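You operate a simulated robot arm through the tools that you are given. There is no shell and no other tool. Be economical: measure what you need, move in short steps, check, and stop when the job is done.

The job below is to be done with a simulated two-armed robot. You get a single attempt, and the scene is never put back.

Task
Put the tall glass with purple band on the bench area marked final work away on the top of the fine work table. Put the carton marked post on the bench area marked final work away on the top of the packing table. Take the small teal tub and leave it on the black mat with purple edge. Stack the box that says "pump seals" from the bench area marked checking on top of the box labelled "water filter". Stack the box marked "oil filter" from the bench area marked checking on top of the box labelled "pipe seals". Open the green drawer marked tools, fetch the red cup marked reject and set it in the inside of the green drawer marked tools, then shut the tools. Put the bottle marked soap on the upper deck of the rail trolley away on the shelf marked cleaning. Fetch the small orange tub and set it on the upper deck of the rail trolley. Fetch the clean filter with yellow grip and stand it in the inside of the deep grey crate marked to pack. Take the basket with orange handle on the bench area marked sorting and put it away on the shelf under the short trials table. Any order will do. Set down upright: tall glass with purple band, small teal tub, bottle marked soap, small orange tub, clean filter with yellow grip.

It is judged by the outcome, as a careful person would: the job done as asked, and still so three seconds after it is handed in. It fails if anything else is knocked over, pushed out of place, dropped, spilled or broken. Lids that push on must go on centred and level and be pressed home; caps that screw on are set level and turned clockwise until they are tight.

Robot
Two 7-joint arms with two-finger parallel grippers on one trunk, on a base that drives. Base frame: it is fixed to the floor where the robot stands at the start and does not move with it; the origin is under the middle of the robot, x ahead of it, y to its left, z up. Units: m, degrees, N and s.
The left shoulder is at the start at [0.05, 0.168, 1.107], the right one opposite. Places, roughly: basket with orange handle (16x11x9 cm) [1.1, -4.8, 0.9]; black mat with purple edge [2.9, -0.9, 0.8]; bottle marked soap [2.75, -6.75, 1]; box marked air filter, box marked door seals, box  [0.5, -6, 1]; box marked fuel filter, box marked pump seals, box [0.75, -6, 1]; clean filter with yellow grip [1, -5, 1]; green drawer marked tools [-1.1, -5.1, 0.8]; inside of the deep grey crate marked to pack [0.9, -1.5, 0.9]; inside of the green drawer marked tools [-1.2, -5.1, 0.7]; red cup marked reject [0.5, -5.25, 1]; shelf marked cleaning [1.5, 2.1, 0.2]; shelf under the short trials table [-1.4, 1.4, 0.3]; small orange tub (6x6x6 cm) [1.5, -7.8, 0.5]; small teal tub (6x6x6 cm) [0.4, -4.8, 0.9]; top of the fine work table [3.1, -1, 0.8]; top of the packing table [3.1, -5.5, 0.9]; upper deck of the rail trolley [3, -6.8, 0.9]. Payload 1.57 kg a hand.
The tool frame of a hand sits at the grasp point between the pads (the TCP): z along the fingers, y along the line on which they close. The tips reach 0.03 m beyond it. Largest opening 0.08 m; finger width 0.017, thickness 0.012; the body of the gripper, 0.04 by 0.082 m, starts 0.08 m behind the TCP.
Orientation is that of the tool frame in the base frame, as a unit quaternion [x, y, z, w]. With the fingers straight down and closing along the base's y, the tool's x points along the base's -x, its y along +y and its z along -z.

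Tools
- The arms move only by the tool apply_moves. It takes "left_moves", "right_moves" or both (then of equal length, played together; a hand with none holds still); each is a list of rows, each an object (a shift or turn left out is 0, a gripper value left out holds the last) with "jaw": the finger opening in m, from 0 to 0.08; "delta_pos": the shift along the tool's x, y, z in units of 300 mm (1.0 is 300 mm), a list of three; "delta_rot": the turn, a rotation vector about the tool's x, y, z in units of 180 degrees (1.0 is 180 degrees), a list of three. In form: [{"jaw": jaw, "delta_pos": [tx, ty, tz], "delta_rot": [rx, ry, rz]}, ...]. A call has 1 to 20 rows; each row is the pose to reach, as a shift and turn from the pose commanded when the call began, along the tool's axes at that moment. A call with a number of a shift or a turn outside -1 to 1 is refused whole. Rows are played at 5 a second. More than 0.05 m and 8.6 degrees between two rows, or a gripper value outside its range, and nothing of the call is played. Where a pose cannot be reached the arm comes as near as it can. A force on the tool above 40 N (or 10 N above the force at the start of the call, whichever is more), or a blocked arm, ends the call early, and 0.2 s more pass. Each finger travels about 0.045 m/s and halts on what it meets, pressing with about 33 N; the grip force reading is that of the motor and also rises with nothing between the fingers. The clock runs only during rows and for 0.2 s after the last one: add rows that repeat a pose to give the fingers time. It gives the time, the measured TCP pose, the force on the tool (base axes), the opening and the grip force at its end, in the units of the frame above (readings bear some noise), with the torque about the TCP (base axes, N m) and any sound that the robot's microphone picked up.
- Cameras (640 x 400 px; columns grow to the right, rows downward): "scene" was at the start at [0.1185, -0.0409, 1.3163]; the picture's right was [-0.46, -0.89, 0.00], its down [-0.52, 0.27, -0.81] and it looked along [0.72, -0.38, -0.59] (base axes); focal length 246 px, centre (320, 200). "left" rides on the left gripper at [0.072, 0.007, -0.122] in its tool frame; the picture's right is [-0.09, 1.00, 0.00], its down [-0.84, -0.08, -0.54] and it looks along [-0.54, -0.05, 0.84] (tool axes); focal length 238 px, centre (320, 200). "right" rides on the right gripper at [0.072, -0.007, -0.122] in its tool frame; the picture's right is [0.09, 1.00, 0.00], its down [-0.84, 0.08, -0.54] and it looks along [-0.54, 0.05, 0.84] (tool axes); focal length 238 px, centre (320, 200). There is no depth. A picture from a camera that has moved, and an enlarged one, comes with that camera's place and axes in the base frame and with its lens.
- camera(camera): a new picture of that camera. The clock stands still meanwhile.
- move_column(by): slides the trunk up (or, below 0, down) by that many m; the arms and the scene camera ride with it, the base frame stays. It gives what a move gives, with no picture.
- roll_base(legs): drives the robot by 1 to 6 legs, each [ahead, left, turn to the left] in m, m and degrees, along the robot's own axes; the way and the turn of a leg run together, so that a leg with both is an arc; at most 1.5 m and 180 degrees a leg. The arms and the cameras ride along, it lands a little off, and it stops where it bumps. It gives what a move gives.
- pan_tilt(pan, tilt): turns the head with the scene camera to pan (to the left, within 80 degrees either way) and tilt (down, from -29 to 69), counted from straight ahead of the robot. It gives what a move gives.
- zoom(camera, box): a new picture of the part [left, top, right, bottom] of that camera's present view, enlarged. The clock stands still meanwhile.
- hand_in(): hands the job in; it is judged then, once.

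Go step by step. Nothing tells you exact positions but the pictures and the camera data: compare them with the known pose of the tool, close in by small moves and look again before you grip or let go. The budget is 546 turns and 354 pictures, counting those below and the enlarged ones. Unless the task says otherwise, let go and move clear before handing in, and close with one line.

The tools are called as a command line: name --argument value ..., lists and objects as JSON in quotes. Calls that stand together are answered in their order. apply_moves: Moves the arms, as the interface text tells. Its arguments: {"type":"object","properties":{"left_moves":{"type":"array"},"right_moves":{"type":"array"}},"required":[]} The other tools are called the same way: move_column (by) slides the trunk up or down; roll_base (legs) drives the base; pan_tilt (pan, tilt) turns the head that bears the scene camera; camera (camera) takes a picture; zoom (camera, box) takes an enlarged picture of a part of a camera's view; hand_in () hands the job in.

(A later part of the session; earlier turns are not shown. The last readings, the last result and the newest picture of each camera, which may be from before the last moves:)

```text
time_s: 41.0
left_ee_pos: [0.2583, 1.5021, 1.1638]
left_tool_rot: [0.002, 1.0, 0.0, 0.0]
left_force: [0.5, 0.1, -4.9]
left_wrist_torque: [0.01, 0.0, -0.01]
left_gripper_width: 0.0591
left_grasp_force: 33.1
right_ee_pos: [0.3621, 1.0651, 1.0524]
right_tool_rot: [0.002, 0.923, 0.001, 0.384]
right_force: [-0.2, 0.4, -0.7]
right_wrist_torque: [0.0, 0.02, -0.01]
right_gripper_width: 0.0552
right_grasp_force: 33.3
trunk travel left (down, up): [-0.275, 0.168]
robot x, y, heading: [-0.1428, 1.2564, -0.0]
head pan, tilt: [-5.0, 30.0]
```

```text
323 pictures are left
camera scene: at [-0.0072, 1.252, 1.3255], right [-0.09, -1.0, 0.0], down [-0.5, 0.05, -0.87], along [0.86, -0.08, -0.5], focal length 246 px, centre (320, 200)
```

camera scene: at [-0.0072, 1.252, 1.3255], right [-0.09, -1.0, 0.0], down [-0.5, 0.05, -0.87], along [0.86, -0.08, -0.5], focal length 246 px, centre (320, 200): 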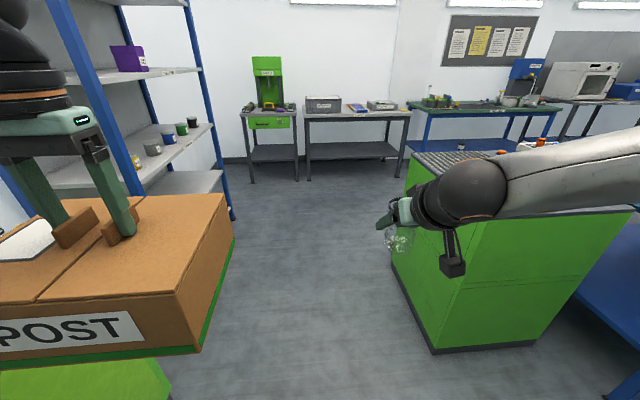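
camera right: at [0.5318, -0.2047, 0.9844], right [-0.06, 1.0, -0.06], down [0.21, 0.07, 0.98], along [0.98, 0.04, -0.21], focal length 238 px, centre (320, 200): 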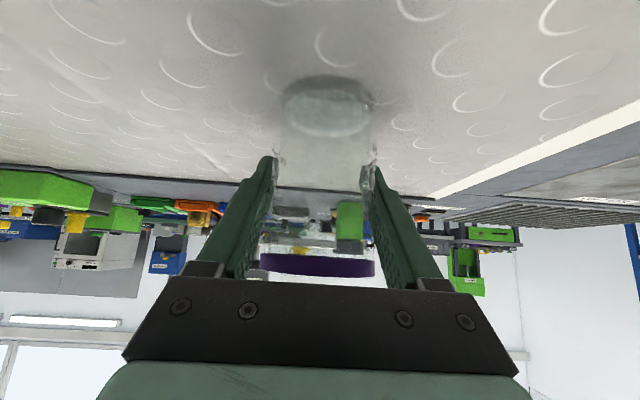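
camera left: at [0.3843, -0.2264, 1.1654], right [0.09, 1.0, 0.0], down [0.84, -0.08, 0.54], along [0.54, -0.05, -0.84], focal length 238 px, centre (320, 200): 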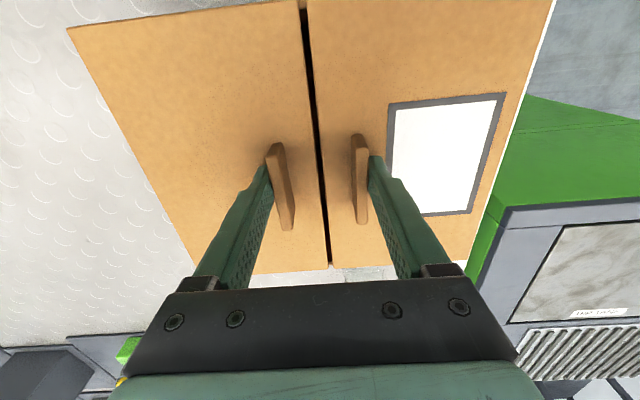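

The gap is clear, spanning about y 0.59 to 1.9. I'll pass at about y=1.12.

roll_base --legs '[[0, -0.13, 0], [1.2, 0, 0]]'

camera --camera "scene"

```text
time_s: 48.0
left_ee_pos: [1.4573, 1.3457, 1.1641]
left_tool_rot: [0.01, 1.0, 0.0, 0.0]
left_force: [0.5, 0.0, -3.4]
left_wrist_torque: [0.02, 0.02, -0.01]
left_gripper_width: 0.0591
left_grasp_force: 33.4
right_ee_pos: [1.5535, 0.9061, 1.0532]
right_tool_rot: [0.011, 0.923, -0.003, 0.384]
right_force: [-0.4, 0.6, -1.2]
right_wrist_torque: [0.0, -0.03, -0.02]
right_gripper_width: 0.0556
right_grasp_force: 32.8
trunk travel left (down, up): [-0.275, 0.168]
robot x, y, heading: [1.0566, 1.1096, -1.2]
head pan, tilt: [-5.0, 30.0]
```

```text
322 pictures are left
camera scene: at [1.1871, 1.0995, 1.3255], right [-0.11, -0.99, 0.0], down [-0.5, 0.05, -0.87], along [0.86, -0.09, -0.5], focal length 246 px, centre (320, 200)
```

scene: 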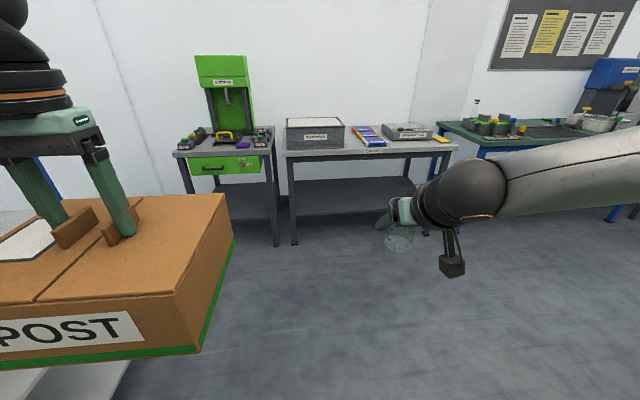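

roll_base --legs '[[0.9, 0, 1], [0, -1.2, 0]]'

pan_tilt --pan -30 --tilt 25

camera --camera "scene"

```text
time_s: 58.2
left_ee_pos: [2.3323, 0.1583, 1.1628]
left_tool_rot: [-0.006, 1.0, 0.0, 0.0]
left_force: [-0.7, -1.0, -3.7]
left_wrist_torque: [0.01, 0.03, 0.0]
left_gripper_width: 0.059
left_grasp_force: 32.8
right_ee_pos: [2.4413, -0.2766, 1.0509]
right_tool_rot: [-0.004, 0.923, 0.003, 0.384]
right_force: [0.2, 0.2, -1.0]
right_wrist_torque: [0.02, -0.02, 0.0]
right_gripper_width: 0.0552
right_grasp_force: 33.5
trunk travel left (down, up): [-0.275, 0.168]
robot x, y, heading: [1.939, -0.0893, 0.4]
head pan, tilt: [-5.0, 30.0]
```

```text
time_s: 59.1
left_ee_pos: [2.3326, 0.1585, 1.1622]
left_tool_rot: [-0.005, 1.0, -0.001, -0.001]
left_force: [0.0, 0.3, -4.3]
left_wrist_torque: [-0.01, 0.03, -0.01]
left_gripper_width: 0.0591
left_grasp_force: 33.3
right_ee_pos: [2.443, -0.2771, 1.0523]
right_tool_rot: [-0.005, 0.924, 0.004, 0.383]
right_force: [0.5, -0.5, -0.8]
right_wrist_torque: [0.01, -0.01, 0.0]
right_gripper_width: 0.0556
right_grasp_force: 33.3
trunk travel left (down, up): [-0.275, 0.168]
robot x, y, heading: [1.9379, -0.0909, 0.7]
head pan, tilt: [-30.0, 25.0]
```

```text
321 pictures are left
camera scene: at [2.0603, -0.1334, 1.3335], right [-0.49, -0.87, 0.0], down [-0.37, 0.21, -0.91], along [0.79, -0.44, -0.42], focal length 246 px, centre (320, 200)
```

scene: 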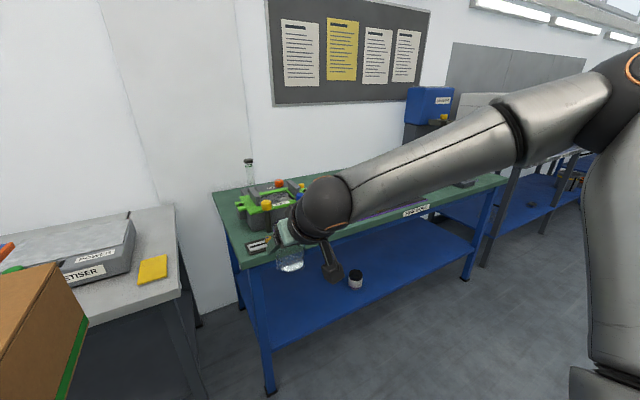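

roll_base --legs '[[0, -0.65, -0.5]]'

pan_tilt --pan 12 --tilt 28

camera --camera "scene"

camera --camera "right"

```text
time_s: 62.7
left_ee_pos: [2.3372, -0.4989, 1.1647]
left_tool_rot: [0.003, 1.0, 0.0, 0.0]
left_force: [0.9, -0.4, -3.7]
left_wrist_torque: [0.02, 0.02, 0.0]
left_gripper_width: 0.0592
left_grasp_force: 32.5
right_ee_pos: [2.4395, -0.9374, 1.0518]
right_tool_rot: [0.004, 0.923, -0.001, 0.384]
right_force: [0.6, 0.4, -2.0]
right_wrist_torque: [-0.02, -0.02, 0.01]
right_gripper_width: 0.0554
right_grasp_force: 32.9
trunk travel left (down, up): [-0.275, 0.168]
robot x, y, heading: [1.9366, -0.7405, -0.2]
head pan, tilt: [-30.0, 25.0]
```

```text
time_s: 63.8
left_ee_pos: [2.3377, -0.4986, 1.1625]
left_tool_rot: [0.004, 1.0, 0.0, 0.0]
left_force: [0.7, -0.4, -4.6]
left_wrist_torque: [0.01, 0.01, 0.02]
left_gripper_width: 0.0591
left_grasp_force: 32.9
right_ee_pos: [2.4386, -0.9366, 1.0511]
right_tool_rot: [0.005, 0.923, -0.001, 0.384]
right_force: [0.5, 0.0, -0.8]
right_wrist_torque: [0.0, 0.03, -0.03]
right_gripper_width: 0.0556
right_grasp_force: 32.3
trunk travel left (down, up): [-0.275, 0.168]
robot x, y, heading: [1.9361, -0.7371, -0.6]
head pan, tilt: [12.0, 28.0]
```

```text
320 pictures are left
camera scene: at [2.07, -0.7215, 1.3287], right [0.2, -0.98, 0.0], down [-0.46, -0.09, -0.88], along [0.87, 0.18, -0.47], focal length 246 px, centre (320, 200)
```

scene: 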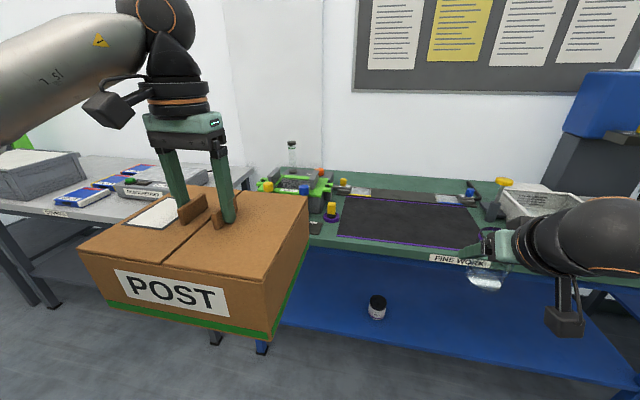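

```text
319 pictures are left
camera right: at [2.3024, -0.9429, 1.0869], right [-0.06, 1.0, -0.06], down [0.21, 0.07, 0.98], along [0.98, 0.04, -0.21], focal length 238 px, centre (320, 200)
```

right: 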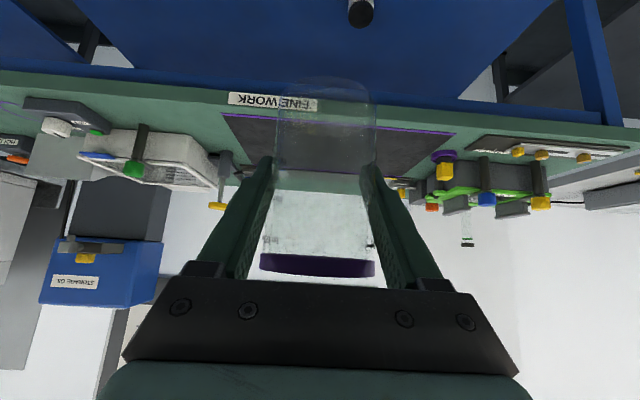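

The mat spans about x 2.80–3.09, y -1.15 to -0.63. The bare green spot near (2.84, -1.25) looks free for the glass, so I'll move there and check.

roll_base --legs '[[0, -0.31, 0.4], [0.25, 0, 0]]'

camera --camera "right"

pan_tilt --pan -5 --tilt 35

camera --camera "scene"

```text
time_s: 67.3
left_ee_pos: [2.5767, -0.8104, 1.1625]
left_tool_rot: [-0.003, 1.0, -0.001, 0.0]
left_force: [0.2, 1.0, -3.7]
left_wrist_torque: [-0.02, 0.03, 0.02]
left_gripper_width: 0.0592
left_grasp_force: 33.2
right_ee_pos: [2.6851, -1.2465, 1.0507]
right_tool_rot: [-0.002, 0.923, 0.003, 0.384]
right_force: [-0.2, 0.3, -1.5]
right_wrist_torque: [0.04, -0.02, -0.01]
right_gripper_width: 0.0554
right_grasp_force: 33.3
trunk travel left (down, up): [-0.275, 0.168]
robot x, y, heading: [2.1817, -1.0525, 0.2]
head pan, tilt: [12.0, 28.0]
```

```text
318 pictures are left
camera right: at [2.5481, -1.2544, 1.0867], right [-0.07, 1.0, -0.06], down [0.21, 0.08, 0.98], along [0.98, 0.05, -0.21], focal length 238 px, centre (320, 200)
```

right: 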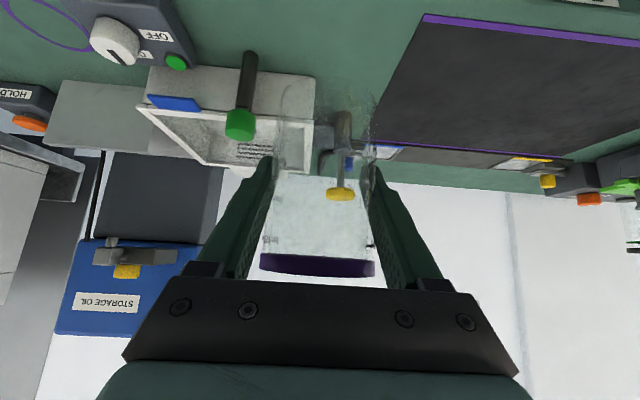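

```text
time_s: 68.2
left_ee_pos: [2.5779, -0.8111, 1.1636]
left_tool_rot: [-0.002, 1.0, 0.001, 0.001]
left_force: [-0.1, -0.1, -3.8]
left_wrist_torque: [0.04, 0.01, -0.05]
left_gripper_width: 0.0593
left_grasp_force: 32.7
right_ee_pos: [2.6853, -1.2472, 1.051]
right_tool_rot: [-0.001, 0.923, 0.002, 0.384]
right_force: [-0.6, 0.7, -0.5]
right_wrist_torque: [0.02, -0.02, 0.0]
right_gripper_width: 0.0555
right_grasp_force: 33.0
trunk travel left (down, up): [-0.275, 0.168]
robot x, y, heading: [2.1835, -1.0512, 0.4]
head pan, tilt: [-5.0, 35.0]
```

```text
317 pictures are left
camera scene: at [2.3111, -1.0625, 1.3177], right [-0.08, -1.0, 0.0], down [-0.57, 0.05, -0.82], along [0.82, -0.07, -0.57], focal length 246 px, centre (320, 200)
```

scene: 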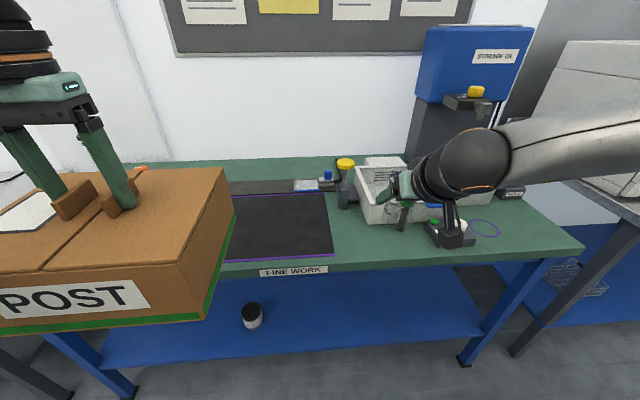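

roll_base --legs '[[0.12, 0.03, 0]]'

camera --camera "right"

```text
time_s: 69.4
left_ee_pos: [2.6939, -0.7791, 1.1617]
left_tool_rot: [-0.002, 1.0, 0.001, 0.0]
left_force: [0.6, 0.9, -4.0]
left_wrist_torque: [0.01, 0.02, -0.02]
left_gripper_width: 0.059
left_grasp_force: 32.8
right_ee_pos: [2.8012, -1.2161, 1.0505]
right_tool_rot: [-0.001, 0.923, 0.001, 0.384]
right_force: [0.7, 0.0, -1.2]
right_wrist_torque: [0.03, -0.03, 0.01]
right_gripper_width: 0.0555
right_grasp_force: 33.1
trunk travel left (down, up): [-0.275, 0.168]
robot x, y, heading: [2.2952, -1.0238, 0.5]
head pan, tilt: [-5.0, 35.0]
```

```text
316 pictures are left
camera right: at [2.6636, -1.224, 1.0867], right [-0.07, 1.0, -0.06], down [0.21, 0.08, 0.98], along [0.98, 0.05, -0.21], focal length 238 px, centre (320, 200)
```

right: 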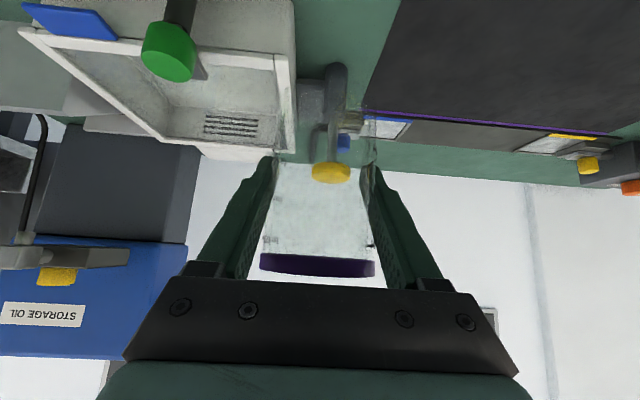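

apply_moves --right_moves '[{"delta_pos": [0.07, 0.03, 0.11]}, {"delta_pos": [0.14, 0.06, 0.22]}, {"delta_pos": [0.21, 0.07, 0.33]}, {"delta_pos": [0.273, 0.07, 0.434]}, {"delta_pos": [0.273, 0.07, 0.434]}]'

camera --camera "right"

camera --camera "scene"

```text
time_s: 70.6
left_ee_pos: [2.6924, -0.78, 1.1632]
left_tool_rot: [-0.003, 1.0, 0.0, 0.0]
left_force: [-0.3, -0.3, -3.8]
left_wrist_torque: [-0.02, 0.01, -0.03]
left_gripper_width: 0.0591
left_grasp_force: 32.9
right_ee_pos: [2.8326, -1.1948, 0.9002]
right_tool_rot: [-0.002, 0.924, 0.002, 0.383]
right_force: [-0.2, 0.1, -0.4]
right_wrist_torque: [-0.01, -0.05, 0.02]
right_gripper_width: 0.0554
right_grasp_force: 32.9
trunk travel left (down, up): [-0.275, 0.168]
robot x, y, heading: [2.3005, -1.0256, 0.1]
head pan, tilt: [-5.0, 35.0]
```

```text
315 pictures are left
camera right: at [2.6949, -1.2022, 0.9353], right [-0.07, 1.0, -0.06], down [0.21, 0.08, 0.98], along [0.98, 0.05, -0.21], focal length 238 px, centre (320, 200)
```

right: 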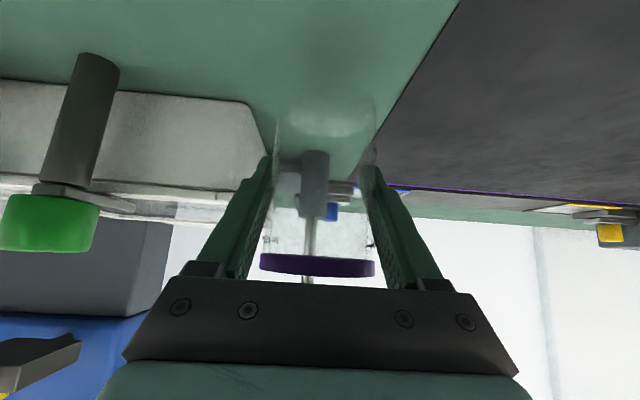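

```text
314 pictures are left
camera scene: at [2.4264, -1.0322, 1.3178], right [-0.08, -1.0, 0.0], down [-0.57, 0.05, -0.82], along [0.82, -0.07, -0.57], focal length 246 px, centre (320, 200)
```

scene: 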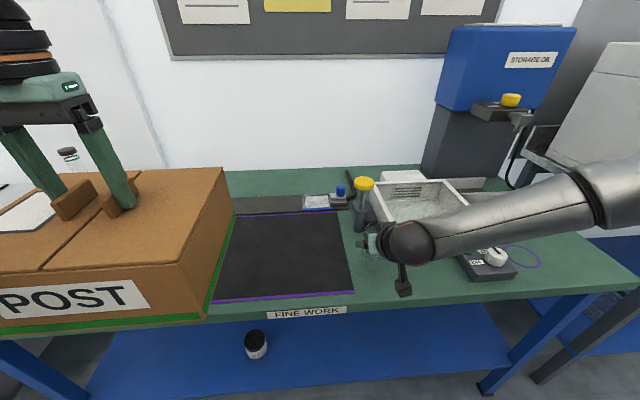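

apply_moves --right_moves '[{"delta_pos": [0.024, 0, 0.024]}, {"delta_pos": [0.047, 0, 0.047]}, {"delta_pos": [0.06, 0, 0.06]}, {"delta_pos": [0.06, 0, 0.06]}]'

zoom --camera "right" --box '[230, 60, 420, 220]'

```text
time_s: 71.6
left_ee_pos: [2.6922, -0.7797, 1.1637]
left_tool_rot: [-0.003, 1.0, 0.0, 0.0]
left_force: [-0.1, 0.1, -3.1]
left_wrist_torque: [-0.01, 0.01, 0.01]
left_gripper_width: 0.0593
left_grasp_force: 32.8
right_ee_pos: [2.8347, -1.1966, 0.8768]
right_tool_rot: [-0.002, 0.924, 0.003, 0.383]
right_force: [0.7, 0.0, -0.3]
right_wrist_torque: [0.0, 0.0, -0.01]
right_gripper_width: 0.0553
right_grasp_force: 33.2
trunk travel left (down, up): [-0.275, 0.168]
robot x, y, heading: [2.3002, -1.0284, 0.0]
head pan, tilt: [-5.0, 35.0]
```

```text
2.50 times, centred on (325, 140) of right
camera zoom: at [2.697, -1.2043, 0.9121], right [-0.07, 1.0, -0.06], down [0.21, 0.08, 0.98], along [0.98, 0.05, -0.21], focal length 596 px, centre (308, 350)
```

zoom: 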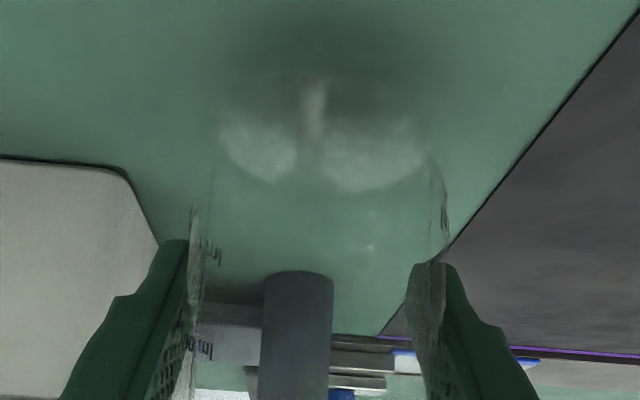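

apply_moves --right_moves '[{"delta_pos": [0.01, 0, 0.01]}, {"delta_pos": [0.02, 0, 0.02]}, {"delta_pos": [0.028, 0, 0.028]}, {"delta_pos": [0.028, 0, 0.028]}]'

apply_moves --right_moves '[{"delta_pos": [0.006, 0, 0.006]}, {"delta_pos": [0.006, 0, 0.006]}]'

```text
time_s: 72.6
left_ee_pos: [2.692, -0.7792, 1.1627]
left_tool_rot: [-0.002, 1.0, 0.0, -0.001]
left_force: [0.3, -0.2, -4.6]
left_wrist_torque: [-0.03, 0.01, -0.02]
left_gripper_width: 0.0592
left_grasp_force: 32.8
right_ee_pos: [2.8314, -1.2016, 0.8705]
right_tool_rot: [-0.002, 0.924, 0.002, 0.383]
right_force: [0.0, 0.0, -1.0]
right_wrist_torque: [0.0, -0.02, -0.02]
right_gripper_width: 0.0553
right_grasp_force: 32.7
right hand out of reach, approached as far as the arm can: row 1, 2, 3, 4
trunk travel left (down, up): [-0.275, 0.168]
robot x, y, heading: [2.2999, -1.0242, 0.2]
head pan, tilt: [-5.0, 35.0]
```

```text
time_s: 73.2
left_ee_pos: [2.6924, -0.78, 1.1634]
left_tool_rot: [-0.003, 1.0, -0.001, 0.001]
left_force: [-0.6, -0.3, -3.6]
left_wrist_torque: [-0.01, 0.0, -0.02]
left_gripper_width: 0.0592
left_grasp_force: 33.0
right_ee_pos: [2.8301, -1.2025, 0.8691]
right_tool_rot: [-0.002, 0.924, 0.003, 0.383]
right_force: [1.6, 0.1, -0.2]
right_wrist_torque: [-0.01, -0.02, 0.01]
right_gripper_width: 0.0553
right_grasp_force: 32.6
trunk travel left (down, up): [-0.275, 0.168]
robot x, y, heading: [2.2968, -1.0264, 0.1]
head pan, tilt: [-5.0, 35.0]
```

The arm is at its limit again, so I'll lower the trunk in small steps instead.

move_column --by -0.006

move_column --by -0.004

zoom --camera "right" --box '[230, 60, 420, 220]'

```text
time_s: 73.7
left_ee_pos: [2.6907, -0.7803, 1.1581]
left_tool_rot: [-0.003, 1.0, 0.0, 0.001]
left_force: [0.5, 0.5, -3.7]
left_wrist_torque: [-0.02, 0.0, 0.01]
left_gripper_width: 0.0592
left_grasp_force: 32.8
right_ee_pos: [2.8305, -1.2018, 0.8677]
right_tool_rot: [-0.002, 0.921, 0.002, 0.39]
right_force: [-5.4, -4.4, 24.1]
right_wrist_torque: [-0.56, 0.44, -0.02]
right_gripper_width: 0.0554
right_grasp_force: 33.1
trunk travel left (down, up): [-0.269, 0.174]
robot x, y, heading: [2.299, -1.0221, 0.2]
head pan, tilt: [-5.0, 35.0]
```

```text
time_s: 74.3
left_ee_pos: [2.6903, -0.7802, 1.1536]
left_tool_rot: [-0.003, 1.0, -0.001, 0.001]
left_force: [0.1, 0.7, -3.3]
left_wrist_torque: [0.01, 0.02, -0.02]
left_gripper_width: 0.0591
left_grasp_force: 32.8
right_ee_pos: [2.8314, -1.2015, 0.8626]
right_tool_rot: [-0.003, 0.922, 0.003, 0.388]
right_force: [2.4, -4.1, 25.6]
right_wrist_torque: [-0.48, 0.08, 0.06]
right_gripper_width: 0.0553
right_grasp_force: 32.9
trunk travel left (down, up): [-0.265, 0.178]
robot x, y, heading: [2.2926, -1.0275, 0.4]
head pan, tilt: [-5.0, 35.0]
```

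```text
2.50 times, centred on (325, 140) of right
camera zoom: at [2.6946, -1.2091, 0.8969], right [-0.07, 1.0, -0.06], down [0.2, 0.08, 0.98], along [0.98, 0.06, -0.2], focal length 596 px, centre (308, 350)
```

zoom: 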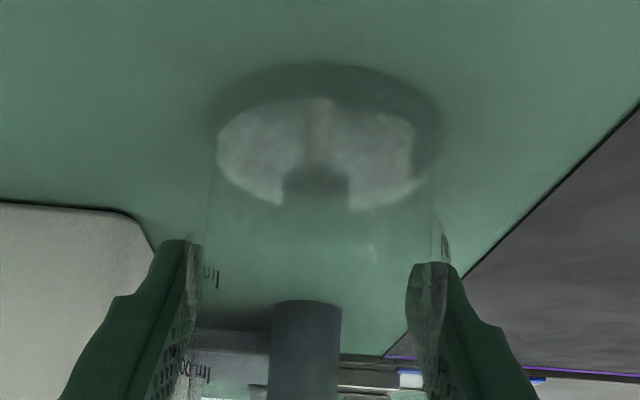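

The glass is on the table at 25 N. I'll ease up and then release.

move_column --by 0.003

apply_moves --right_moves '[{"jaw": 0.06}, {"jaw": 0.07}, {"jaw": 0.08}, {"jaw": 0.08}]'

camera --camera "right"

```text
time_s: 74.8
left_ee_pos: [2.6923, -0.7797, 1.1561]
left_tool_rot: [-0.002, 1.0, 0.0, 0.0]
left_force: [-1.0, 0.3, -4.1]
left_wrist_torque: [0.01, -0.01, 0.03]
left_gripper_width: 0.0593
left_grasp_force: 33.2
right_ee_pos: [2.8319, -1.2016, 0.8619]
right_tool_rot: [-0.002, 0.923, 0.002, 0.385]
right_force: [9.7, -0.2, 12.8]
right_wrist_torque: [-0.28, -0.47, 0.17]
right_gripper_width: 0.0553
right_grasp_force: 32.8
trunk travel left (down, up): [-0.268, 0.175]
robot x, y, heading: [2.2967, -1.0296, 0.3]
head pan, tilt: [-5.0, 35.0]
```

```text
time_s: 75.8
left_ee_pos: [2.6921, -0.7796, 1.1564]
left_tool_rot: [-0.003, 1.0, 0.0, 0.0]
left_force: [-0.1, -0.3, -3.6]
left_wrist_torque: [0.01, -0.02, 0.02]
left_gripper_width: 0.0589
left_grasp_force: 33.3
right_ee_pos: [2.83, -1.2025, 0.8629]
right_tool_rot: [-0.002, 0.923, 0.003, 0.384]
right_force: [0.4, -0.6, 1.4]
right_wrist_torque: [-0.01, -0.03, -0.01]
right_gripper_width: 0.0801
right_grasp_force: 0.0
trunk travel left (down, up): [-0.268, 0.175]
robot x, y, heading: [2.2995, -1.0258, 0.2]
head pan, tilt: [-5.0, 35.0]
```

```text
311 pictures are left
camera right: at [2.6939, -1.2094, 0.8973], right [-0.07, 1.0, -0.06], down [0.21, 0.08, 0.98], along [0.98, 0.06, -0.21], focal length 238 px, centre (320, 200)
```

right: 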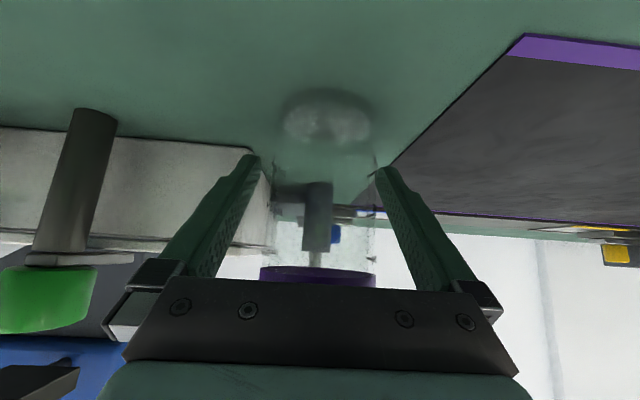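

apply_moves --right_moves '[{"delta_pos": [0, 0.005, -0.1]}, {"delta_pos": [0, 0.005, -0.22]}, {"delta_pos": [0, 0.005, -0.36]}, {"delta_pos": [0, 0, -0.5]}, {"delta_pos": [0, 0, -0.65]}]'

camera --camera "right"

```text
time_s: 77.0
left_ee_pos: [2.6917, -0.7802, 1.1564]
left_tool_rot: [-0.002, 1.0, 0.0, 0.0]
left_force: [-0.2, -0.5, -2.7]
left_wrist_torque: [-0.03, 0.03, 0.03]
left_gripper_width: 0.0595
left_grasp_force: 33.3
right_ee_pos: [2.7002, -1.1986, 1.0048]
right_tool_rot: [-0.002, 0.924, 0.002, 0.383]
right_force: [-0.2, 0.7, -0.2]
right_wrist_torque: [0.0, -0.01, 0.02]
right_gripper_width: 0.0799
right_grasp_force: 0.1
right hand out of reach, approached as far as the arm can: row 5
trunk travel left (down, up): [-0.268, 0.175]
robot x, y, heading: [2.2976, -1.0235, 0.2]
head pan, tilt: [-5.0, 35.0]
```

```text
310 pictures are left
camera right: at [2.5636, -1.2062, 1.0392], right [-0.07, 1.0, -0.06], down [0.21, 0.08, 0.98], along [0.98, 0.06, -0.21], focal length 238 px, centre (320, 200)
```

right: 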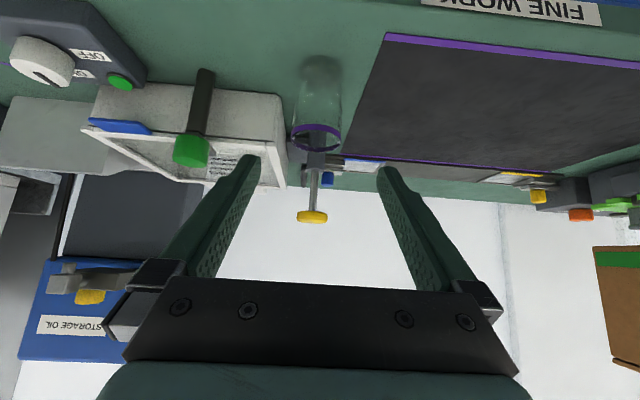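

The glass stands upright on the fine work table. Next comes the carton, so I'll back off and look down the aisle.

roll_base --legs '[[-0.33, 0, 0]]'

pan_tilt --pan -80 --tilt 20

camera --camera "scene"

```text
time_s: 79.2
left_ee_pos: [2.3579, -0.7811, 1.1553]
left_tool_rot: [-0.003, 1.0, 0.0, 0.0]
left_force: [-0.6, 1.5, -3.6]
left_wrist_torque: [-0.04, 0.02, -0.01]
left_gripper_width: 0.059
left_grasp_force: 32.8
right_ee_pos: [2.3668, -1.198, 1.0048]
right_tool_rot: [-0.003, 0.924, 0.003, 0.382]
right_force: [-0.6, 0.0, -0.2]
right_wrist_torque: [0.02, 0.0, 0.01]
right_gripper_width: 0.0799
right_grasp_force: 0.1
trunk travel left (down, up): [-0.268, 0.175]
robot x, y, heading: [1.9676, -1.0252, 0.1]
head pan, tilt: [-5.0, 35.0]
```

```text
time_s: 80.7
left_ee_pos: [2.3584, -0.7796, 1.1553]
left_tool_rot: [-0.004, 1.0, 0.0, 0.0]
left_force: [0.4, 0.2, -3.9]
left_wrist_torque: [-0.05, -0.01, -0.02]
left_gripper_width: 0.0591
left_grasp_force: 33.1
right_ee_pos: [2.3673, -1.1989, 1.0019]
right_tool_rot: [-0.002, 0.924, 0.002, 0.383]
right_force: [-1.0, 0.5, -0.5]
right_wrist_torque: [0.0, 0.02, 0.0]
right_gripper_width: 0.0798
right_grasp_force: 0.1
trunk travel left (down, up): [-0.268, 0.175]
robot x, y, heading: [1.963, -1.0247, 0.1]
head pan, tilt: [-80.0, 20.0]
```

```text
309 pictures are left
camera scene: at [2.0217, -1.1181, 1.3346], right [-0.98, -0.18, 0.0], down [-0.06, 0.34, -0.94], along [0.17, -0.92, -0.34], focal length 246 px, centre (320, 200)
```

scene: 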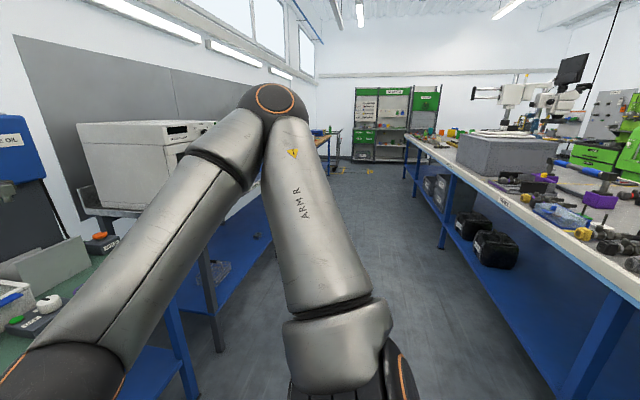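

The aisle is clear, so I'll drive down it.

roll_base --legs '[[0, -1.5, 0], [0, -1.5, 0]]'

camera --camera "scene"

pan_tilt --pan -20 --tilt 15

camera --camera "scene"

```text
time_s: 95.0
left_ee_pos: [2.3225, -3.7449, 1.156]
left_tool_rot: [-0.021, 1.0, 0.0, 0.0]
left_force: [0.1, -0.1, -3.9]
left_wrist_torque: [0.01, 0.04, 0.0]
left_gripper_width: 0.0591
left_grasp_force: 33.3
right_ee_pos: [2.3456, -4.1624, 1.004]
right_tool_rot: [-0.018, 0.924, 0.01, 0.383]
right_force: [0.6, -0.1, 0.9]
right_wrist_torque: [-0.02, 0.0, -0.03]
right_gripper_width: 0.0799
right_grasp_force: 0.0
trunk travel left (down, up): [-0.268, 0.175]
robot x, y, heading: [1.9316, -4.0024, 2.1]
head pan, tilt: [-80.0, 20.0]
```

```text
308 pictures are left
camera scene: at [1.997, -4.0931, 1.3346], right [-0.98, -0.21, 0.0], down [-0.07, 0.33, -0.94], along [0.2, -0.92, -0.34], focal length 246 px, centre (320, 200)
```

scene: 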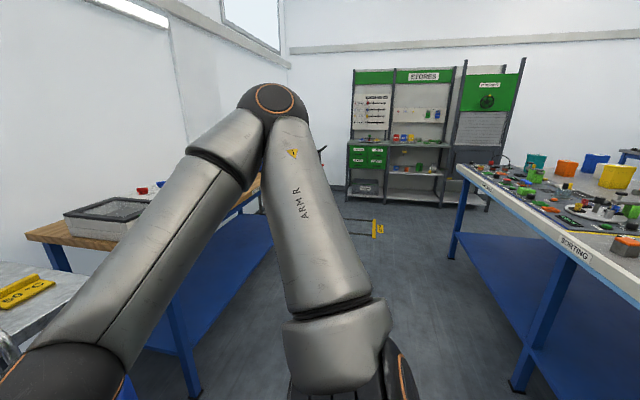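

```text
time_s: 96.3
left_ee_pos: [2.3223, -3.7443, 1.1558]
left_tool_rot: [-0.02, 1.0, 0.0, 0.0]
left_force: [-0.6, 0.4, -3.3]
left_wrist_torque: [0.0, 0.03, -0.01]
left_gripper_width: 0.0591
left_grasp_force: 33.0
right_ee_pos: [2.3466, -4.1628, 1.0048]
right_tool_rot: [-0.018, 0.924, 0.008, 0.382]
right_force: [-0.1, 0.0, -0.2]
right_wrist_torque: [-0.02, 0.03, -0.03]
right_gripper_width: 0.08
right_grasp_force: 0.1
trunk travel left (down, up): [-0.268, 0.175]
robot x, y, heading: [1.9349, -4.0021, 2.6]
head pan, tilt: [-20.0, 15.0]
```

```text
307 pictures are left
camera scene: at [2.0662, -4.0305, 1.3427], right [-0.31, -0.95, 0.0], down [-0.25, 0.08, -0.97], along [0.92, -0.3, -0.26], focal length 246 px, centre (320, 200)
```

scene: 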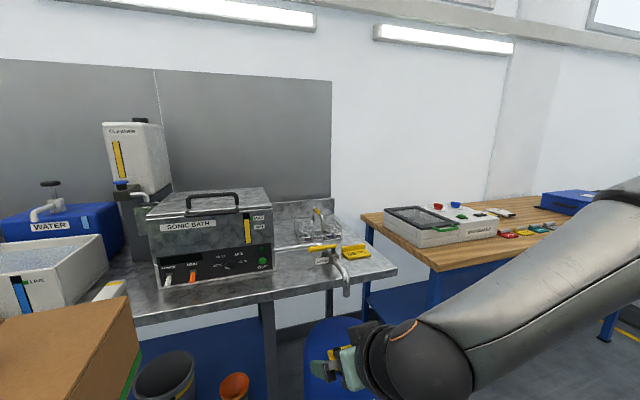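

roll_base --legs '[[0, -1.4, -2.4]]'

pan_tilt --pan 12 --tilt 25

camera --camera "scene"

pan_tilt --pan -60 --tilt 25

camera --camera "scene"

```text
time_s: 103.3
left_ee_pos: [2.3429, -5.1664, 1.1559]
left_tool_rot: [0.016, 1.0, 0.0, 0.0]
left_force: [0.1, -0.2, -4.0]
left_wrist_torque: [-0.01, 0.06, 0.02]
left_gripper_width: 0.0589
left_grasp_force: 33.5
right_ee_pos: [2.3357, -5.5844, 1.0039]
right_tool_rot: [0.015, 0.924, -0.004, 0.383]
right_force: [0.3, -0.2, -0.8]
right_wrist_torque: [-0.03, -0.01, 0.02]
right_gripper_width: 0.0799
right_grasp_force: 0.1
trunk travel left (down, up): [-0.268, 0.175]
robot x, y, heading: [1.9407, -5.3964, -2.1]
head pan, tilt: [-20.0, 15.0]
```

```text
time_s: 104.2
left_ee_pos: [2.3434, -5.1657, 1.156]
left_tool_rot: [0.016, 1.0, 0.0, 0.0]
left_force: [0.1, -0.7, -3.7]
left_wrist_torque: [-0.03, 0.03, -0.03]
left_gripper_width: 0.0593
left_grasp_force: 32.9
right_ee_pos: [2.335, -5.5846, 1.0043]
right_tool_rot: [0.016, 0.924, -0.005, 0.383]
right_force: [-0.1, -0.3, -0.2]
right_wrist_torque: [0.02, 0.03, -0.01]
right_gripper_width: 0.0797
right_grasp_force: 0.1
trunk travel left (down, up): [-0.268, 0.175]
robot x, y, heading: [1.9386, -5.399, -1.9]
head pan, tilt: [12.0, 25.0]
```

```text
306 pictures are left
camera scene: at [2.0715, -5.3818, 1.3265], right [0.17, -0.98, 0.0], down [-0.42, -0.07, -0.91], along [0.89, 0.16, -0.42], focal length 246 px, centre (320, 200)
```

scene: 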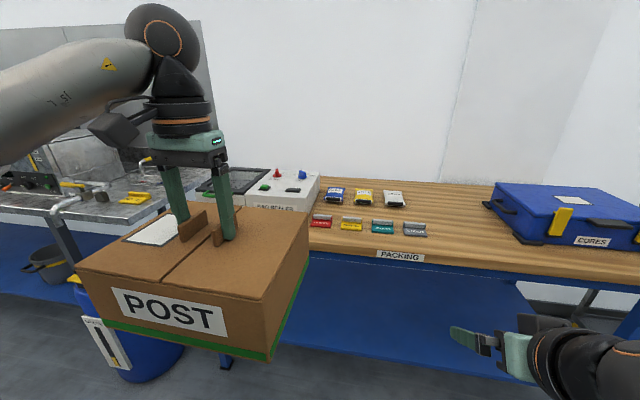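

```text
time_s: 105.7
left_ee_pos: [2.3425, -5.1664, 1.156]
left_tool_rot: [0.017, 1.0, -0.001, 0.0]
left_force: [-0.1, 0.7, -3.2]
left_wrist_torque: [0.02, 0.0, -0.03]
left_gripper_width: 0.0591
left_grasp_force: 33.3
right_ee_pos: [2.3363, -5.5831, 1.0037]
right_tool_rot: [0.015, 0.924, -0.004, 0.382]
right_force: [-0.7, 0.4, -0.7]
right_wrist_torque: [0.02, 0.03, -0.01]
right_gripper_width: 0.08
right_grasp_force: 0.0
trunk travel left (down, up): [-0.268, 0.175]
robot x, y, heading: [1.9412, -5.393, -1.8]
head pan, tilt: [-60.0, 25.0]
```

```text
305 pictures are left
camera scene: at [2.0242, -5.4791, 1.3265], right [-0.88, -0.47, 0.0], down [-0.2, 0.37, -0.91], along [0.43, -0.8, -0.42], focal length 246 px, centre (320, 200)
```

scene: 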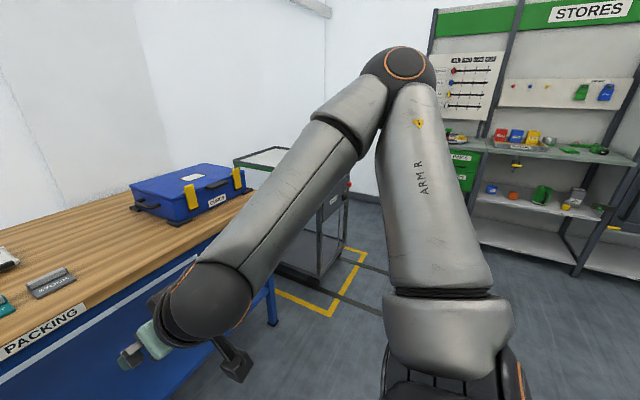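

The free stretch on the packing table is between the small keys and the blue case. I'll move in front of it for a better look.

roll_base --legs '[[0.1, -0.45, 1.9]]'

pan_tilt --pan 0 --tilt 28

camera --camera "scene"

```text
time_s: 108.4
left_ee_pos: [2.4254, -5.589, 1.1565]
left_tool_rot: [0.003, 1.0, 0.0, 0.001]
left_force: [-0.6, -0.3, -3.2]
left_wrist_torque: [0.02, 0.06, 0.03]
left_gripper_width: 0.059
left_grasp_force: 32.9
right_ee_pos: [2.4298, -6.0084, 1.0042]
right_tool_rot: [0.004, 0.924, 0.0, 0.383]
right_force: [-0.4, 0.3, 0.6]
right_wrist_torque: [0.02, -0.01, 0.02]
right_gripper_width: 0.0799
right_grasp_force: 0.1
trunk travel left (down, up): [-0.268, 0.175]
robot x, y, heading: [2.0281, -5.8283, -0.4]
head pan, tilt: [-60.0, 25.0]
```

```text
time_s: 109.7
left_ee_pos: [2.426, -5.588, 1.1559]
left_tool_rot: [0.003, 1.0, -0.001, 0.0]
left_force: [-0.5, -0.1, -4.2]
left_wrist_torque: [0.02, 0.04, -0.02]
left_gripper_width: 0.0589
left_grasp_force: 32.8
right_ee_pos: [2.4296, -6.007, 1.0027]
right_tool_rot: [0.003, 0.924, 0.0, 0.382]
right_force: [0.0, -0.3, 0.0]
right_wrist_torque: [0.02, 0.0, 0.04]
right_gripper_width: 0.0799
right_grasp_force: 0.1
trunk travel left (down, up): [-0.268, 0.175]
robot x, y, heading: [2.025, -5.8331, -0.7]
head pan, tilt: [0.0, 28.0]
```

```text
304 pictures are left
camera scene: at [2.1602, -5.8309, 1.3217], right [-0.01, -1.0, 0.0], down [-0.47, 0.0, -0.88], along [0.88, -0.01, -0.47], focal length 246 px, centre (320, 200)
```

scene: 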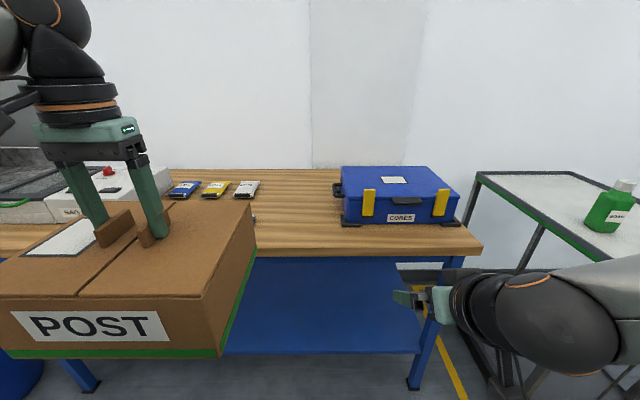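

The gap between the keys and the case is about 28 cm, too tight for the 26 cm side. I'll turn the carton 90° so its 21 cm side fits.

apply_moves --left_moves '[{"delta_rot": [0, 0, 0.045]}, {"delta_rot": [0, 0, 0.09]}, {"delta_rot": [0, 0, 0.136]}, {"delta_rot": [0, 0, 0.182]}, {"delta_rot": [0, 0, 0.227]}, {"delta_rot": [0, 0, 0.273]}, {"delta_rot": [0, 0, 0.318]}, {"delta_rot": [0, 0, 0.364]}, {"delta_rot": [0, 0, 0.409]}, {"delta_rot": [0, 0, 0.455]}, {"delta_rot": [0, 0, 0.5]}, {"delta_rot": [0, 0, 0.5]}, {"delta_rot": [0, 0, 0.5]}]'

camera --camera "scene"

```text
time_s: 112.5
left_ee_pos: [2.2959, -5.6913, 1.101]
left_tool_rot: [0.709, 0.705, 0.0, 0.0]
left_force: [0.1, 0.0, -3.1]
left_wrist_torque: [0.07, 0.0, 0.0]
left_gripper_width: 0.0591
left_grasp_force: 33.3
left hand out of reach, approached as far as the arm can: row 6, 7, 8, 9, 10, 11, 12, 13
right_ee_pos: [2.4302, -6.0072, 1.0035]
right_tool_rot: [0.004, 0.924, 0.0, 0.382]
right_force: [-1.0, 0.5, 0.1]
right_wrist_torque: [0.0, -0.01, -0.02]
right_gripper_width: 0.0801
right_grasp_force: 0.0
trunk travel left (down, up): [-0.268, 0.175]
robot x, y, heading: [2.0247, -5.8324, -0.5]
head pan, tilt: [0.0, 28.0]
```

```text
303 pictures are left
camera scene: at [2.1601, -5.8309, 1.3217], right [-0.01, -1.0, 0.0], down [-0.47, 0.0, -0.88], along [0.88, -0.01, -0.47], focal length 246 px, centre (320, 200)
```

scene: 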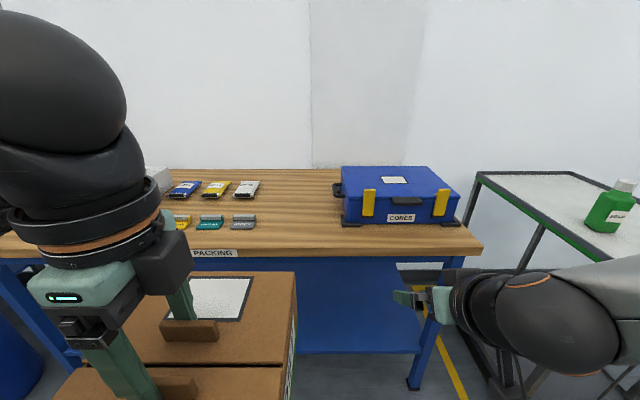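

apply_moves --left_moves '[{"delta_rot": [0, 0, -0.045]}, {"delta_rot": [0, 0, -0.09]}, {"delta_rot": [0, 0, -0.136]}, {"delta_rot": [0, 0, -0.182]}, {"delta_rot": [0, 0, -0.227]}, {"delta_rot": [0, 0, -0.273]}, {"delta_rot": [0, 0, -0.318]}, {"delta_rot": [0, 0, -0.364]}, {"delta_rot": [0, 0, -0.409]}, {"delta_rot": [0, 0, -0.455]}, {"delta_rot": [0, 0, -0.5]}, {"delta_rot": [0, 0, -0.5]}, {"delta_rot": [0, 0, -0.5]}]'

```text
time_s: 113.9
left_ee_pos: [2.2991, -5.6899, 1.1087]
left_tool_rot: [0.371, 0.928, 0.007, 0.006]
left_force: [9.0, 5.7, -3.6]
left_wrist_torque: [0.4, -0.7, -0.7]
left_gripper_width: 0.0682
left_grasp_force: 33.2
right_ee_pos: [2.4305, -6.0075, 1.0036]
right_tool_rot: [0.004, 0.924, -0.001, 0.383]
right_force: [0.2, -0.1, 0.5]
right_wrist_torque: [0.02, 0.0, 0.0]
right_gripper_width: 0.0799
right_grasp_force: 0.0
trunk travel left (down, up): [-0.268, 0.175]
robot x, y, heading: [2.0285, -5.8304, -0.2]
head pan, tilt: [0.0, 28.0]
stopped in row 6 (left hand): the force on the tool passed its limit (the readings are from after the stop); the commanded pose is now the measured one
```

pan_tilt --pan 20 --tilt 55

camera --camera "scene"

camera --camera "left"

```text
time_s: 114.8
left_ee_pos: [2.2977, -5.691, 1.11]
left_tool_rot: [0.372, 0.928, 0.006, 0.005]
left_force: [16.0, 9.7, -1.6]
left_wrist_torque: [0.8, -0.9, -1.28]
left_gripper_width: 0.0681
left_grasp_force: 33.6
right_ee_pos: [2.4289, -6.0073, 1.0042]
right_tool_rot: [0.003, 0.924, 0.0, 0.383]
right_force: [0.3, 0.3, -0.1]
right_wrist_torque: [-0.01, 0.0, 0.0]
right_gripper_width: 0.0801
right_grasp_force: 0.1
trunk travel left (down, up): [-0.268, 0.175]
robot x, y, heading: [2.0244, -5.8301, -0.7]
head pan, tilt: [20.0, 55.0]
```

```text
302 pictures are left
camera scene: at [2.1369, -5.8061, 1.2826], right [0.33, -0.94, 0.0], down [-0.77, -0.27, -0.57], along [0.54, 0.19, -0.82], focal length 246 px, centre (320, 200)
```

scene: 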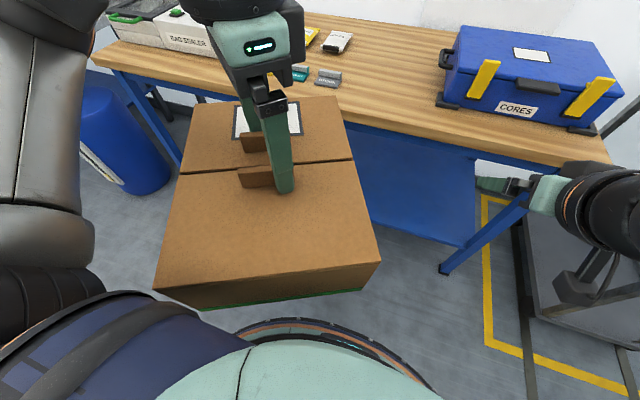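

```text
301 pictures are left
camera left: at [2.2502, -5.6385, 1.2303], right [0.75, 0.66, 0.02], down [0.55, -0.64, 0.54], along [0.37, -0.4, -0.84], focal length 238 px, centre (320, 200)
```

left: 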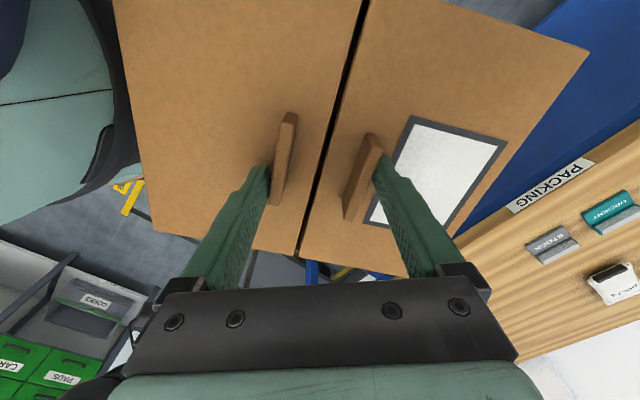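

While turning back, the carton touched my torso and twisted in the grip. I'll move it straight forward, away from the body.

apply_moves --left_moves '[{"delta_pos": [-0.05, 0.047, 0]}, {"delta_pos": [-0.1, 0.095, 0]}, {"delta_pos": [-0.145, 0.138, 0]}, {"delta_pos": [-0.145, 0.138, 0]}]'

camera --camera "scene"

```text
time_s: 115.8
left_ee_pos: [2.3586, -5.6911, 1.1082]
left_tool_rot: [0.371, 0.929, 0.005, 0.005]
left_force: [-0.6, -0.6, -3.0]
left_wrist_torque: [0.0, -0.01, 0.01]
left_gripper_width: 0.0618
left_grasp_force: 33.0
right_ee_pos: [2.4293, -6.0083, 1.0042]
right_tool_rot: [0.003, 0.924, 0.0, 0.383]
right_force: [-0.9, -0.3, 0.5]
right_wrist_torque: [0.01, -0.02, 0.01]
right_gripper_width: 0.08
right_grasp_force: 0.1
trunk travel left (down, up): [-0.268, 0.175]
robot x, y, heading: [2.0258, -5.8335, -0.4]
head pan, tilt: [20.0, 55.0]
```

```text
300 pictures are left
camera scene: at [2.1368, -5.8061, 1.2825], right [0.34, -0.94, 0.0], down [-0.77, -0.27, -0.57], along [0.54, 0.19, -0.82], focal length 246 px, centre (320, 200)
```

scene: 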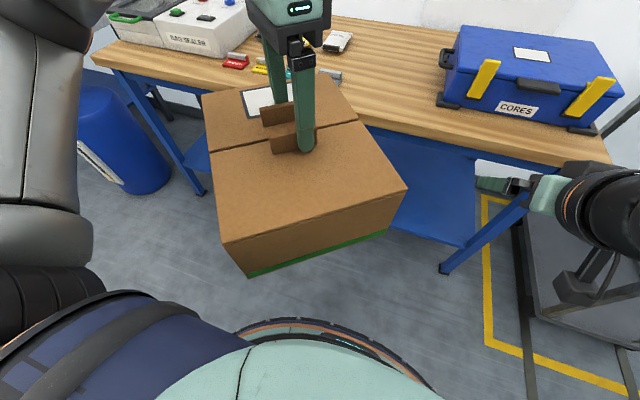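

roll_base --legs '[[-0.1, 0.2, 0], [0, 0, -40]]'

pan_tilt --pan 15 --tilt 40

camera --camera "scene"

camera --camera "left"

```text
time_s: 119.4
left_ee_pos: [2.2706, -5.7405, 1.1089]
left_tool_rot: [0.669, 0.743, 0.002, 0.006]
left_force: [0.2, -0.1, -4.7]
left_wrist_torque: [-0.01, -0.01, -0.02]
left_gripper_width: 0.0611
left_grasp_force: 33.0
right_ee_pos: [2.1193, -6.0264, 1.0042]
right_tool_rot: [0.323, 0.866, -0.133, 0.359]
right_force: [0.4, 0.2, -0.3]
right_wrist_torque: [0.0, 0.02, 0.0]
right_gripper_width: 0.0804
right_grasp_force: 0.0
trunk travel left (down, up): [-0.268, 0.175]
robot x, y, heading: [1.9277, -5.6304, -40.9]
head pan, tilt: [20.0, 55.0]
```

```text
time_s: 120.1
left_ee_pos: [2.2704, -5.74, 1.1084]
left_tool_rot: [0.67, 0.743, 0.003, 0.006]
left_force: [0.3, -0.3, -4.3]
left_wrist_torque: [0.0, 0.03, 0.02]
left_gripper_width: 0.0609
left_grasp_force: 33.1
right_ee_pos: [2.1187, -6.0264, 1.0041]
right_tool_rot: [0.322, 0.866, -0.132, 0.359]
right_force: [0.1, 0.1, 0.6]
right_wrist_torque: [-0.02, 0.03, 0.01]
right_gripper_width: 0.0801
right_grasp_force: 0.2
trunk travel left (down, up): [-0.268, 0.175]
robot x, y, heading: [1.9246, -5.6292, -40.8]
head pan, tilt: [15.0, 40.0]
```

```text
299 pictures are left
camera scene: at [2.0364, -5.6941, 1.3031], right [-0.44, -0.9, 0.0], down [-0.58, 0.28, -0.77], along [0.69, -0.33, -0.64], focal length 246 px, centre (320, 200)
```

scene: 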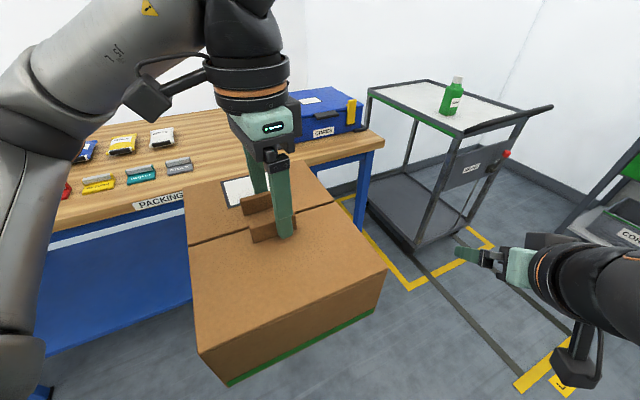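

```text
298 pictures are left
camera left: at [2.2682, -5.6685, 1.2309], right [1.0, 0.01, 0.01], down [0.0, -0.84, 0.55], along [0.02, -0.55, -0.84], focal length 238 px, centre (320, 200)
```

left: 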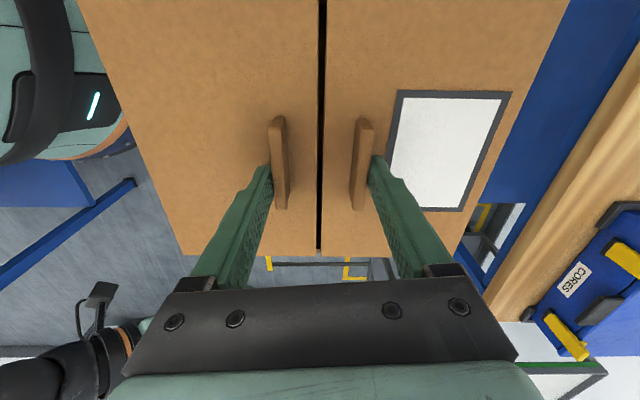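

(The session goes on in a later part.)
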